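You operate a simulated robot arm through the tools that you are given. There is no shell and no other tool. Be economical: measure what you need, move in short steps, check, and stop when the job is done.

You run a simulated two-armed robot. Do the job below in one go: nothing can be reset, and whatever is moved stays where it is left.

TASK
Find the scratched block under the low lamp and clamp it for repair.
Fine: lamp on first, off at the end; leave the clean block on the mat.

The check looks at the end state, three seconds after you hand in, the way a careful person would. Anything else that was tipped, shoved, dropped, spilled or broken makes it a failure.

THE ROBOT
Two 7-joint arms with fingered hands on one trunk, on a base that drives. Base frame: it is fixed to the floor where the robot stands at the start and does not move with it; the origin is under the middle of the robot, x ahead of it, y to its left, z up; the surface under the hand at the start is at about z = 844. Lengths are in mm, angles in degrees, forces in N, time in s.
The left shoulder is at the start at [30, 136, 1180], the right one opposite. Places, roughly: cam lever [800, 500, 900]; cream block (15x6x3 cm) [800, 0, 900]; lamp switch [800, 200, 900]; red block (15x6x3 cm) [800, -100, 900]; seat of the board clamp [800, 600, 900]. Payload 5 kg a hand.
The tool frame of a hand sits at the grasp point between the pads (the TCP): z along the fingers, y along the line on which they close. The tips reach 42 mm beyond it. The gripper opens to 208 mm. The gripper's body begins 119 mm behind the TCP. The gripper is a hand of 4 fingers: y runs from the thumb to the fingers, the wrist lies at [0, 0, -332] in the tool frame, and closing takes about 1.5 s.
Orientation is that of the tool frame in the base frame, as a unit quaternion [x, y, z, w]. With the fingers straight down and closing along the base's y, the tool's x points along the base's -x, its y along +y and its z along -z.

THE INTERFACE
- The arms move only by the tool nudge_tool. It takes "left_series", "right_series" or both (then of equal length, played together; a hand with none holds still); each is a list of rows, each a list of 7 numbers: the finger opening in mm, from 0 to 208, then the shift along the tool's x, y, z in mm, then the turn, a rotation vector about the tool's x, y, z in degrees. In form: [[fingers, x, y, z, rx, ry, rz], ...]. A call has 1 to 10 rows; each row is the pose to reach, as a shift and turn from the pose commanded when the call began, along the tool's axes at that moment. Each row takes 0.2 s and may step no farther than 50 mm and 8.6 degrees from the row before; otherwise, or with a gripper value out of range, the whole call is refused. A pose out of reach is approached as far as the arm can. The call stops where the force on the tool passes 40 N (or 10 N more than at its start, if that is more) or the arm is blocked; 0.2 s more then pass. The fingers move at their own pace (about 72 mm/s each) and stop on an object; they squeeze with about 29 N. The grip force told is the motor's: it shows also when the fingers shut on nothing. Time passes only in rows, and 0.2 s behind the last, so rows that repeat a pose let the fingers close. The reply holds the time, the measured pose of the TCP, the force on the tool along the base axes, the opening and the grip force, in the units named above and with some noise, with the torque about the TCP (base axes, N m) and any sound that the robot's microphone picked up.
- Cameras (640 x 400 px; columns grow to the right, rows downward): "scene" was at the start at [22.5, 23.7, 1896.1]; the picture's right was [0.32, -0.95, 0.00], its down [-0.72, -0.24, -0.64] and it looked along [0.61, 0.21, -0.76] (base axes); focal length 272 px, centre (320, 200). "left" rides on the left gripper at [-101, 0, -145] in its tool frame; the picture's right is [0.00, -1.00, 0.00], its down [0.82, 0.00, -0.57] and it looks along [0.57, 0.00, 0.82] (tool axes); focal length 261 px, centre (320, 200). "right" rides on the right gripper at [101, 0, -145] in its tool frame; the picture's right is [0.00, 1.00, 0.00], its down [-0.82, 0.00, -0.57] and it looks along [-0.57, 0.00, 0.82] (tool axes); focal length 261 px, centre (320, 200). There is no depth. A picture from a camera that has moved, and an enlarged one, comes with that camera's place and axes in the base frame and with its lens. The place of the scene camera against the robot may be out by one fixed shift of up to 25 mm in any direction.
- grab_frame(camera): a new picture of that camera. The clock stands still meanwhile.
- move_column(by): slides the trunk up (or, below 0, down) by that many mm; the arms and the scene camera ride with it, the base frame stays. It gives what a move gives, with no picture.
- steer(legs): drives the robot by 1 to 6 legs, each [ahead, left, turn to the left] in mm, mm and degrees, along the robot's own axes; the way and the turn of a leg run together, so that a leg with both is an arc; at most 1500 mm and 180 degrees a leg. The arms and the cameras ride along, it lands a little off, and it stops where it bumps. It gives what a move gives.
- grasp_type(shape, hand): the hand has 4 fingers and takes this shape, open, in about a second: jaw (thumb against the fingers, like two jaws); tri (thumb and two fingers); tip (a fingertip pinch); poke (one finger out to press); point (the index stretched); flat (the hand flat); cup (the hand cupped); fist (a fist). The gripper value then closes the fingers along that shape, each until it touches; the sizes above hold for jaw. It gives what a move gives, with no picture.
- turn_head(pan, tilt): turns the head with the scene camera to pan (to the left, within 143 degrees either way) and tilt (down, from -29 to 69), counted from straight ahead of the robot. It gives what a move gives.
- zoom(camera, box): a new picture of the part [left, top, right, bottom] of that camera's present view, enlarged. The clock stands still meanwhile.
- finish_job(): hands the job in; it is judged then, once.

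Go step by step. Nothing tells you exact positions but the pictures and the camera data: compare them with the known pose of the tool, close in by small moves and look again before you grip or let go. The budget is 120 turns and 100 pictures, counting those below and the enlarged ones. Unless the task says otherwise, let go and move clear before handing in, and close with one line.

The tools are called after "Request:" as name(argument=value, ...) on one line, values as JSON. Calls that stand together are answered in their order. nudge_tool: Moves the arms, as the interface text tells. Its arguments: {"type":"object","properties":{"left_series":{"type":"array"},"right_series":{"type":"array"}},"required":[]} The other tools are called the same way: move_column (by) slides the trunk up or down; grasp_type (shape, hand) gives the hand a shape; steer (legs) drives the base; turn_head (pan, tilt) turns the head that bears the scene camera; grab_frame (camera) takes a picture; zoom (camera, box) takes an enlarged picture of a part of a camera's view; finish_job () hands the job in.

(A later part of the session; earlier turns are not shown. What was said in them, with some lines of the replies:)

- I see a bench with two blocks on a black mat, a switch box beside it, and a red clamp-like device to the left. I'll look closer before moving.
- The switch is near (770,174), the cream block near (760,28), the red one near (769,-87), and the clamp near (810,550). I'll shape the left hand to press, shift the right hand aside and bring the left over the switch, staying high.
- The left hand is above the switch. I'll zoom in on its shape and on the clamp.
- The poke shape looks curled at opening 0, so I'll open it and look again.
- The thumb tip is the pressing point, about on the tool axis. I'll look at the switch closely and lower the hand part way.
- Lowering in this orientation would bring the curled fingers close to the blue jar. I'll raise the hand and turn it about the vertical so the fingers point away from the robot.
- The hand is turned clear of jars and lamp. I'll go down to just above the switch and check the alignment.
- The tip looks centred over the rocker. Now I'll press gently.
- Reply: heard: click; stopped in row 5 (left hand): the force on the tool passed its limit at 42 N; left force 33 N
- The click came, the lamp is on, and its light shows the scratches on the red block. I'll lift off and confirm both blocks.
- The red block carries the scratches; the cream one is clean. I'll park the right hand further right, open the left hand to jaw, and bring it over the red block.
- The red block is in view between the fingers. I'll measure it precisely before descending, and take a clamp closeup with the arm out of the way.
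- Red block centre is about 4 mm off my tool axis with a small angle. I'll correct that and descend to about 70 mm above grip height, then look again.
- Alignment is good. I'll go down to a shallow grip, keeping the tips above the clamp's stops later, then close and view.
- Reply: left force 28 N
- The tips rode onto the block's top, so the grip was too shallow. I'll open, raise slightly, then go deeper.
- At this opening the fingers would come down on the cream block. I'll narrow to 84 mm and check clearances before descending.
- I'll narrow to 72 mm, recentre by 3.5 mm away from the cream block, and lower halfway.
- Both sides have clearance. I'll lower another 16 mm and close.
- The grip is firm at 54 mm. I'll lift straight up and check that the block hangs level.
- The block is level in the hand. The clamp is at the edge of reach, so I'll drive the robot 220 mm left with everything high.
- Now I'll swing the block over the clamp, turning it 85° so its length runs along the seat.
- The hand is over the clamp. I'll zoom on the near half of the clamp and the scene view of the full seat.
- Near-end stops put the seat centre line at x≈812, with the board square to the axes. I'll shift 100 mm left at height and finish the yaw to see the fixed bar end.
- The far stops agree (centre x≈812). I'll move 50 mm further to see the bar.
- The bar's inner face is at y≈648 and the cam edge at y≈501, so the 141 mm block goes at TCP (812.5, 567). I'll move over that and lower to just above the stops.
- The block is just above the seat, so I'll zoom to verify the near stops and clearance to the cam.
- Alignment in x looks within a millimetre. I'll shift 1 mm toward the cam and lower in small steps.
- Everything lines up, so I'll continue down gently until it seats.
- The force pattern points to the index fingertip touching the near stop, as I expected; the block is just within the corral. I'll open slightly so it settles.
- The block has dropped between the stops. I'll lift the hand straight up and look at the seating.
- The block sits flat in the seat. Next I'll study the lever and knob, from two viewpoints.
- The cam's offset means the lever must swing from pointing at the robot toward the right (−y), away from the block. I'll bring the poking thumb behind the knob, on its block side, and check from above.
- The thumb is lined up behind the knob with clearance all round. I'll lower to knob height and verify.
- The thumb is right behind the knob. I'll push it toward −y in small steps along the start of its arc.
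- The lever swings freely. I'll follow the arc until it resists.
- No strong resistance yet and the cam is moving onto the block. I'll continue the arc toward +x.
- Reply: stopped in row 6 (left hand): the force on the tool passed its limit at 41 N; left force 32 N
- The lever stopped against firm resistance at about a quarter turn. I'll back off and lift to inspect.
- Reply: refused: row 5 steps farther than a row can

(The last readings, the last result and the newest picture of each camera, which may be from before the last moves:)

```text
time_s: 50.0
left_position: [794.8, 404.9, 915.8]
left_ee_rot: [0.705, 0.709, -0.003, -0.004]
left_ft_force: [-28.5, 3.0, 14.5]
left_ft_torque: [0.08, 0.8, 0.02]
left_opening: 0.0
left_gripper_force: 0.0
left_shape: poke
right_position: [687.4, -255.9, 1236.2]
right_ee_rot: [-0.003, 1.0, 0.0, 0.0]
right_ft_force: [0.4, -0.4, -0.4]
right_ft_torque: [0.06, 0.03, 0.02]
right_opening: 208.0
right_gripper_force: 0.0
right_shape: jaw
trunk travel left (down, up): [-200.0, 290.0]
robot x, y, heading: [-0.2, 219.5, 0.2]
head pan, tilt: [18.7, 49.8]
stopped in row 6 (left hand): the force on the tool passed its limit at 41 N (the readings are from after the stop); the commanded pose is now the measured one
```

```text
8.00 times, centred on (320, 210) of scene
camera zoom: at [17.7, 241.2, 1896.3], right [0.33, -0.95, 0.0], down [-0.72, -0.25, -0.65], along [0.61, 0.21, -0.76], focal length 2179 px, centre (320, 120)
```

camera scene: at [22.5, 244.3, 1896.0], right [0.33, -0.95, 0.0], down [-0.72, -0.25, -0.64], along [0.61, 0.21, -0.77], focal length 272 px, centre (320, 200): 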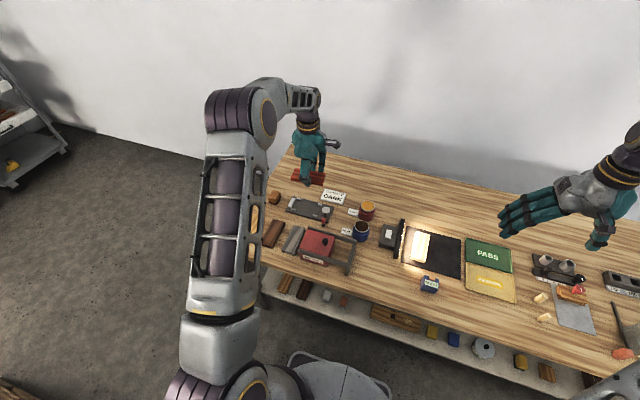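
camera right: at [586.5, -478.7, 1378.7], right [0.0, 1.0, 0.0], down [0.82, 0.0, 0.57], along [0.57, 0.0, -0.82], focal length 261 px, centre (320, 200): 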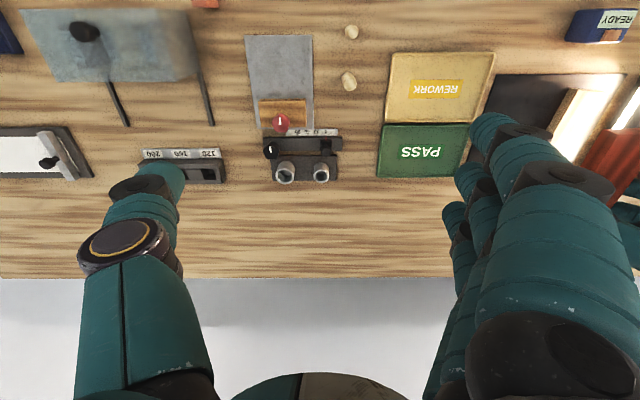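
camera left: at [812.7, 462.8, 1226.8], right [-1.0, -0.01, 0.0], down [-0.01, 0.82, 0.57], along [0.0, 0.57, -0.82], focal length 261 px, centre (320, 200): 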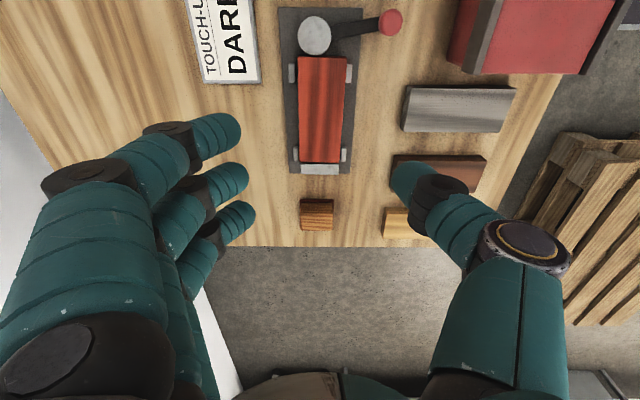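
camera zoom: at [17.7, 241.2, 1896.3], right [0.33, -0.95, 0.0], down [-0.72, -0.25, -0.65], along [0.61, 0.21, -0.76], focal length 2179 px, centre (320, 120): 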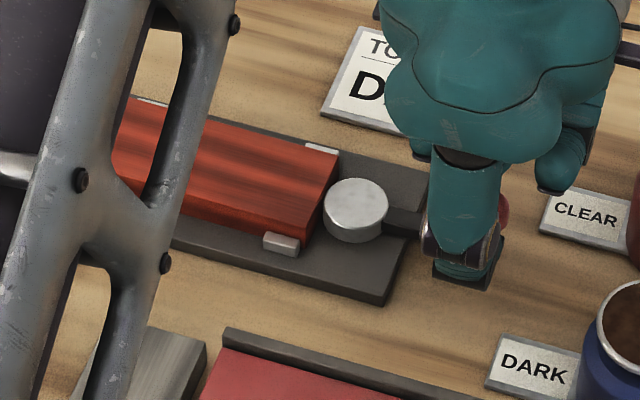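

A step was too large and nothing moved; I'll redo the retreat in smaller steps.

Request:
nudge_tool(left_series=[[0, 0, -8, 0, 0, 0, 0], [0, 0, -16, -5, 0, 0, 0], [0, 0, -20, -35, 0, 0, 0], [0, 0, -20, -75, 0, 0, 0], [0, 20, -15, -110, 0, 0, 0], [0, 50, -5, -140, 0, 0, 0], [0, 85, 5, -165, 0, 0, 0], [0, 125, 12, -170, 0, 0, 0], [0, 150, 17, -170, 0, 0, 0], [0, 150, 17, -170, 0, 0, 0]])

Request:
zoom(camera="left", box=[220, 0, 420, 140])

Request:
zoom(camera="scene", box=[285, 185, 355, 235])

```text
time_s: 52.2
left_position: [815.5, 555.1, 1088.7]
left_ee_rot: [0.705, 0.709, 0.0, -0.001]
left_ft_force: [-0.4, 0.0, 0.5]
left_ft_torque: [0.02, 0.01, 0.01]
left_opening: 0.0
left_gripper_force: 0.1
left_shape: poke
right_position: [688.4, -255.8, 1235.3]
right_ee_rot: [-0.004, 1.0, 0.0, -0.001]
right_ft_force: [-0.3, -0.3, -0.3]
right_ft_torque: [0.03, 0.0, 0.02]
right_opening: 208.1
right_gripper_force: 0.1
right_shape: jaw
trunk travel left (down, up): [-200.0, 290.0]
robot x, y, heading: [-0.9, 215.4, 0.5]
head pan, tilt: [18.7, 49.8]
```

```text
2.86 times, centred on (320, 70) of left
camera zoom: at [817.8, 453.3, 1231.0], right [-1.0, -0.01, 0.0], down [-0.01, 0.82, 0.57], along [-0.01, 0.57, -0.82], focal length 745 px, centre (320, 571)
```

zoom: 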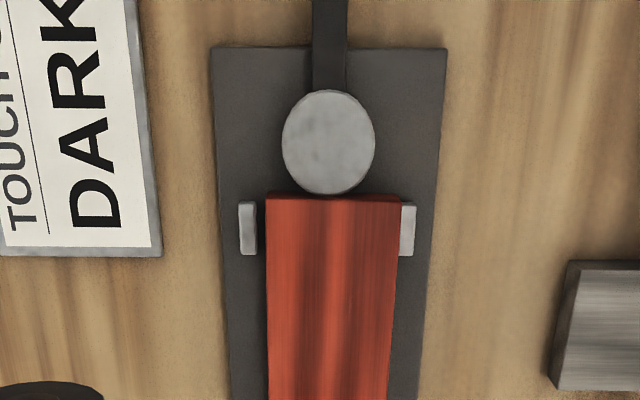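

```text
8.00 times, centred on (320, 210) of scene
camera zoom: at [20.8, 241.6, 1896.2], right [0.33, -0.95, 0.0], down [-0.72, -0.25, -0.65], along [0.61, 0.21, -0.76], focal length 2179 px, centre (320, 120)
```

zoom: 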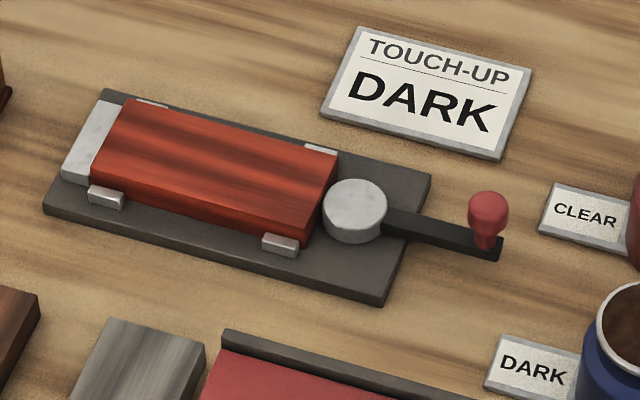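

The lever now points square to the right, the cam bears on the block and the block is tight against the bar. Next I'll turn the lamp off: moving high above the jars back to the switch.

Request:
nudge_tool(left_series=[[0, -38, -4, 0, 0, 0, 0], [0, -76, -8, 0, 0, 0, 0], [0, -115, -12, 0, 0, 0, 0], [0, -153, -16, 0, 0, 0, 0], [0, -191, -20, 0, 0, 0, 0], [0, -230, -24, 0, 0, 0, 0], [0, -268, -28, 0, 0, 0, 0], [0, -306, -32, 0, 0, 0, 0], [0, -345, -36, 0, 0, 0, 0], [0, -383, -41, 0, 0, 0, 0]])

Request:
grab_frame(camera="left")

Request:
grab_frame(camera="scene")

```text
time_s: 54.4
left_position: [776.6, 172.3, 1087.2]
left_ee_rot: [0.705, 0.709, 0.0, -0.001]
left_ft_force: [0.5, -0.5, 0.0]
left_ft_torque: [-0.04, 0.02, 0.02]
left_opening: 0.0
left_gripper_force: 0.2
left_shape: poke
right_position: [687.2, -257.0, 1233.7]
right_ee_rot: [-0.003, 1.0, 0.001, 0.0]
right_ft_force: [-0.3, -1.0, -1.0]
right_ft_torque: [0.21, -0.07, 0.0]
right_opening: 207.7
right_gripper_force: 0.1
right_shape: jaw
trunk travel left (down, up): [-200.0, 290.0]
robot x, y, heading: [1.0, 216.1, 0.2]
head pan, tilt: [18.7, 49.8]
```

```text
25 pictures are left
camera left: at [778.4, 69.4, 1231.3], right [-1.0, -0.01, 0.0], down [-0.01, 0.82, 0.57], along [-0.01, 0.57, -0.82], focal length 261 px, centre (320, 200)
```

left: 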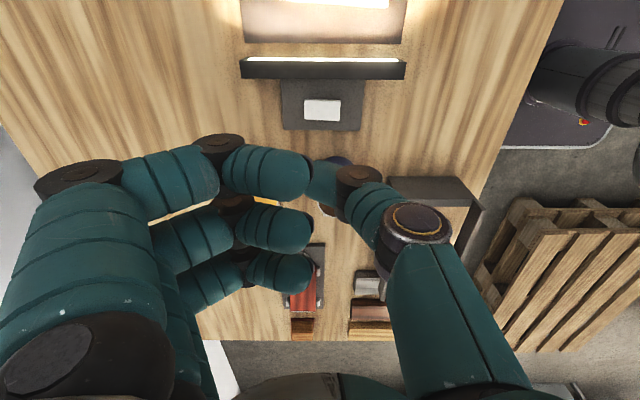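

```text
24 pictures are left
camera scene: at [21.0, 240.2, 1896.2], right [0.33, -0.95, 0.0], down [-0.72, -0.25, -0.65], along [0.61, 0.21, -0.76], focal length 272 px, centre (320, 200)
```

scene: 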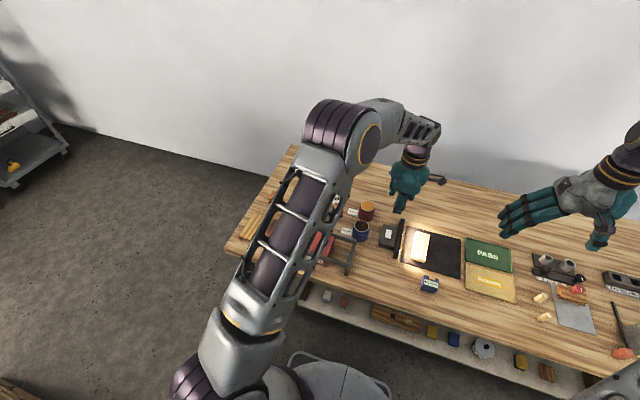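

The switch is directly below. I'll lower to just above it and press slowly.

Request:
nudge_tool(left_series=[[0, -1, -2, 40, 0, 0, 0], [0, -1, -2, 80, 0, 0, 0], [0, -1, -2, 115, 0, 0, 0], [0, -1, -2, 140, 0, 0, 0], [0, -1, -2, 152, 0, 0, 0], [0, -1, -2, 158, 0, 0, 0], [0, -1, -2, 163, 0, 0, 0], [0, -1, -2, 168, 0, 0, 0], [0, -1, -2, 172, 0, 0, 0], [0, -1, -2, 175, 0, 0, 0]])

Request:
zoom(camera="scene", box=[350, 190, 480, 280])

```text
time_s: 56.6
left_position: [778.0, 169.9, 919.6]
left_ee_rot: [0.706, 0.709, 0.001, 0.004]
left_ft_force: [-3.9, 3.6, 30.7]
left_ft_torque: [0.27, -0.09, 0.05]
left_opening: 0.0
left_gripper_force: 0.1
left_shape: poke
right_position: [688.1, -255.4, 1235.9]
right_ee_rot: [-0.004, 1.0, 0.0, 0.0]
right_ft_force: [0.2, 0.5, 0.1]
right_ft_torque: [-0.02, 0.09, 0.04]
right_opening: 207.7
right_gripper_force: 0.0
right_shape: jaw
trunk travel left (down, up): [-200.0, 290.0]
robot x, y, heading: [-3.3, 219.7, 0.6]
head pan, tilt: [18.7, 49.8]
stopped in row 10 (left hand): the force on the tool passed its limit at 42 N (the readings are from after the stop); the commanded pose is now the measured one
```

```text
4.44 times, centred on (415, 235) of scene
camera zoom: at [19.2, 242.7, 1896.3], right [0.33, -0.95, 0.0], down [-0.72, -0.25, -0.65], along [0.61, 0.21, -0.76], focal length 1210 px, centre (-102, 44)
```

zoom: 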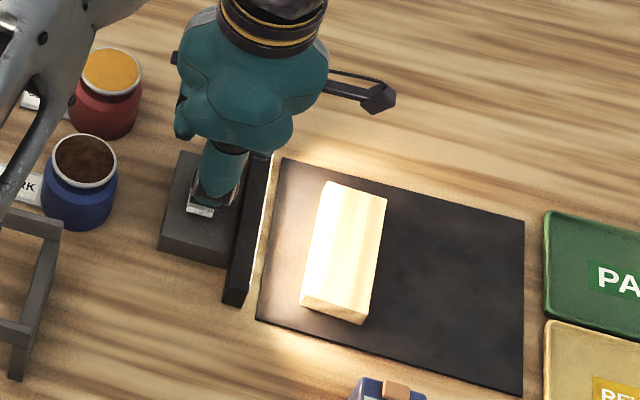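

There was no click and the lamp is still lit, so the rocker probably needs its other end pressed. I'll lift and look at its tilt.

Request:
nudge_tool(left_series=[[0, 0, 0, -20, 0, 0, 0], [0, 0, 0, -50, 0, 0, 0], [0, 0, 0, -80, 0, 0, 0], [0, 0, 0, -110, 0, 0, 0], [0, 0, 0, -110, 0, 0, 0]])

Request:
zoom(camera="scene", box=[372, 212, 412, 252])

Request:
zoom(camera="left", box=[240, 40, 400, 200])

```text
time_s: 57.8
left_position: [778.3, 169.7, 1026.3]
left_ee_rot: [0.706, 0.708, -0.001, 0.002]
left_ft_force: [0.0, -0.6, -0.1]
left_ft_torque: [-0.01, 0.06, -0.01]
left_opening: 0.2
left_gripper_force: 0.1
left_shape: poke
right_position: [690.8, -255.2, 1233.9]
right_ee_rot: [-0.004, 1.0, 0.0, 0.0]
right_ft_force: [0.2, -0.4, 0.3]
right_ft_torque: [0.0, 0.07, 0.01]
right_opening: 207.7
right_gripper_force: 0.1
right_shape: jaw
trunk travel left (down, up): [-200.0, 290.0]
robot x, y, heading: [-1.6, 215.9, 0.3]
head pan, tilt: [18.7, 49.8]
```

```text
10.00 times, centred on (392, 232) of scene
camera zoom: at [22.2, 241.6, 1896.0], right [0.33, -0.95, 0.0], down [-0.72, -0.25, -0.64], along [0.61, 0.21, -0.76], focal length 2724 px, centre (-400, -120)
```

zoom: 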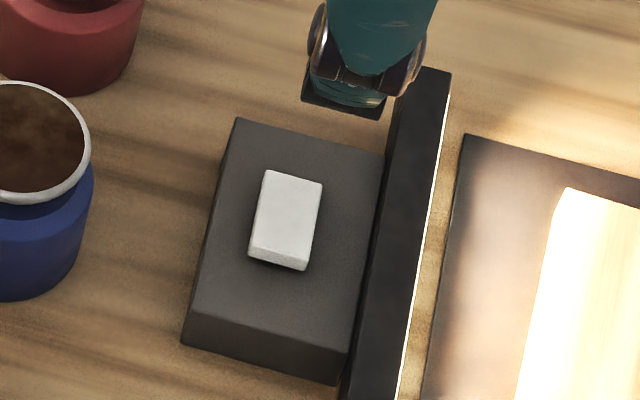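

```text
2.50 times, centred on (320, 120) of left
camera zoom: at [777.5, 67.8, 1170.0], right [-1.0, -0.01, 0.0], down [-0.01, 0.82, 0.57], along [0.0, 0.57, -0.82], focal length 652 px, centre (320, 400)
```

zoom: 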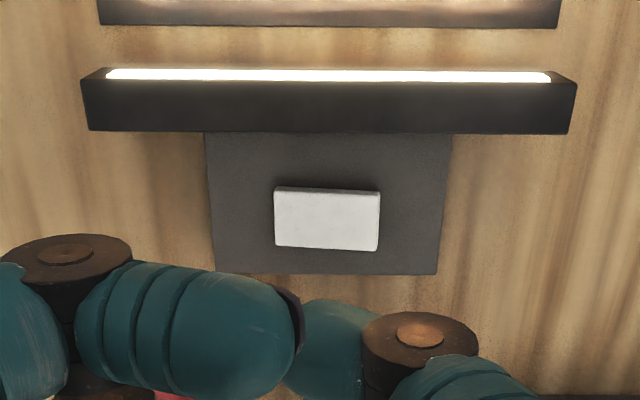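

The robot-side end of the rocker is now raised. I'll press there, about x=757.

Request:
nudge_tool(left_series=[[0, 1, -10, 20, 0, 0, 0], [0, 1, -21, 50, 0, 0, 0], [0, 1, -21, 75, 0, 0, 0], [0, 1, -21, 88, 0, 0, 0], [0, 1, -21, 94, 0, 0, 0], [0, 1, -21, 99, 0, 0, 0], [0, 1, -21, 104, 0, 0, 0], [0, 1, -21, 108, 0, 0, 0], [0, 1, -21, 112, 0, 0, 0]])

Request:
zoom(camera="scene", box=[350, 190, 480, 280])

```text
time_s: 59.8
left_position: [755.0, 170.5, 922.0]
left_ee_rot: [0.705, 0.709, 0.001, 0.002]
left_ft_force: [-12.6, 6.0, 31.8]
left_ft_torque: [0.32, 0.48, 0.03]
left_opening: 0.0
left_gripper_force: 0.1
left_shape: poke
right_position: [687.7, -254.7, 1236.5]
right_ee_rot: [-0.003, 1.0, 0.001, 0.001]
right_ft_force: [0.9, -0.6, -0.5]
right_ft_torque: [0.01, 0.09, -0.01]
right_opening: 207.8
right_gripper_force: 0.0
right_shape: jaw
trunk travel left (down, up): [-200.0, 290.0]
robot x, y, heading: [-1.6, 217.9, 0.2]
head pan, tilt: [18.7, 49.8]
heard: click
stopped in row 9 (left hand): the force on the tool passed its limit at 44 N (the readings are from after the stop); the commanded pose is now the measured one
```

```text
4.44 times, centred on (415, 235) of scene
camera zoom: at [18.2, 242.5, 1896.5], right [0.33, -0.95, 0.0], down [-0.72, -0.25, -0.65], along [0.61, 0.21, -0.76], focal length 1210 px, centre (-102, 44)
```

zoom: 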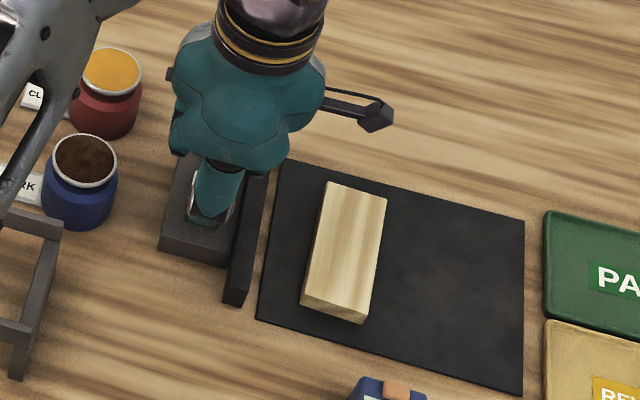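

The lamp clicked off. I'll lift the hand clear and check the whole bench.

Request:
nudge_tool(left_series=[[0, 0, 0, -20, 0, 0, 0], [0, 0, 0, -60, 0, 0, 0], [0, 0, 0, -100, 0, 0, 0], [0, 0, 0, -140, 0, 0, 0], [0, 0, 0, -180, 0, 0, 0], [0, 0, 0, -220, 0, 0, 0], [0, 0, 0, -260, 0, 0, 0], [0, 0, 0, -260, 0, 0, 0]])

Request:
zoom(camera="scene", box=[350, 190, 480, 280])

Request:
grab_frame(camera="scene")

Request:
zoom(camera="scene", box=[270, 180, 370, 250])

```text
time_s: 61.6
left_position: [756.0, 171.0, 1178.5]
left_ee_rot: [0.706, 0.708, 0.0, 0.002]
left_ft_force: [0.5, -0.3, -1.8]
left_ft_torque: [0.02, 0.06, 0.02]
left_opening: 0.2
left_gripper_force: 0.1
left_shape: poke
right_position: [690.1, -256.4, 1235.2]
right_ee_rot: [-0.003, 1.0, 0.001, 0.0]
right_ft_force: [0.0, 0.4, -0.9]
right_ft_torque: [0.02, 0.07, 0.02]
right_opening: 208.0
right_gripper_force: 0.0
right_shape: jaw
trunk travel left (down, up): [-200.0, 290.0]
robot x, y, heading: [-1.3, 214.6, 0.3]
head pan, tilt: [18.7, 49.8]
```

```text
4.44 times, centred on (415, 235) of scene
camera zoom: at [22.0, 241.9, 1896.0], right [0.33, -0.95, 0.0], down [-0.72, -0.25, -0.64], along [0.61, 0.21, -0.76], focal length 1210 px, centre (-102, 44)
```

zoom: 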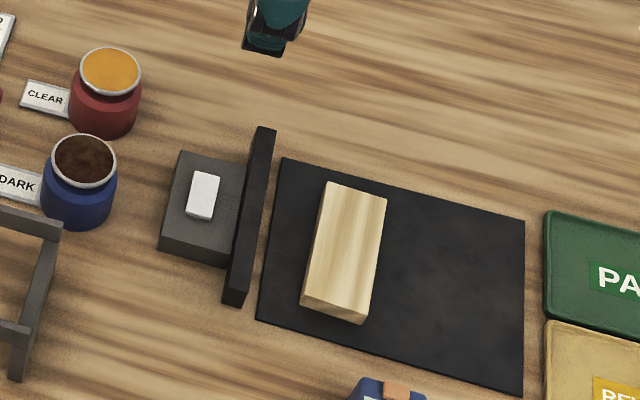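

```text
18 pictures are left
camera scene: at [22.0, 241.9, 1896.0], right [0.33, -0.95, 0.0], down [-0.72, -0.25, -0.64], along [0.61, 0.21, -0.76], focal length 272 px, centre (320, 200)
```

scene: 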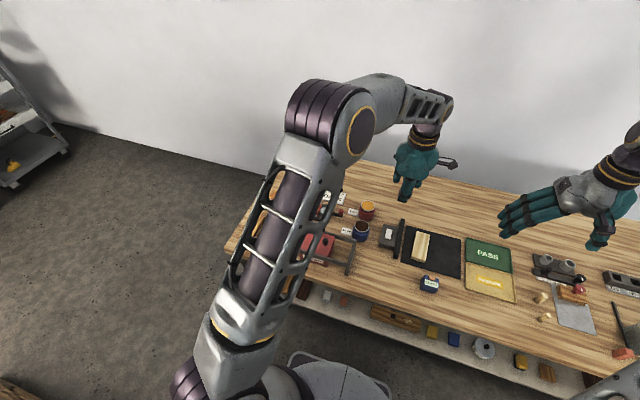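

```text
5.71 times, centred on (320, 215) of scene
camera zoom: at [22.0, 241.9, 1896.0], right [0.33, -0.95, 0.0], down [-0.72, -0.25, -0.64], along [0.61, 0.21, -0.76], focal length 1556 px, centre (320, 114)
```

zoom: 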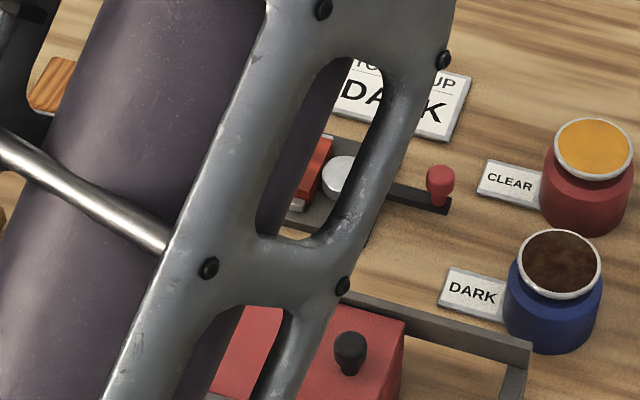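

The red block is clamped, the lamp is off, the cream block is still on the mat, and both hands are clear with nothing else disturbed. I'm handing in.

Request:
finish_job()

```text
The job is handed in.
```

The lamp showed the scratches on the red block. It is now clamped in the board clamp with the cam lever closed, the lamp is off, and the clean cream block is still on the mat.
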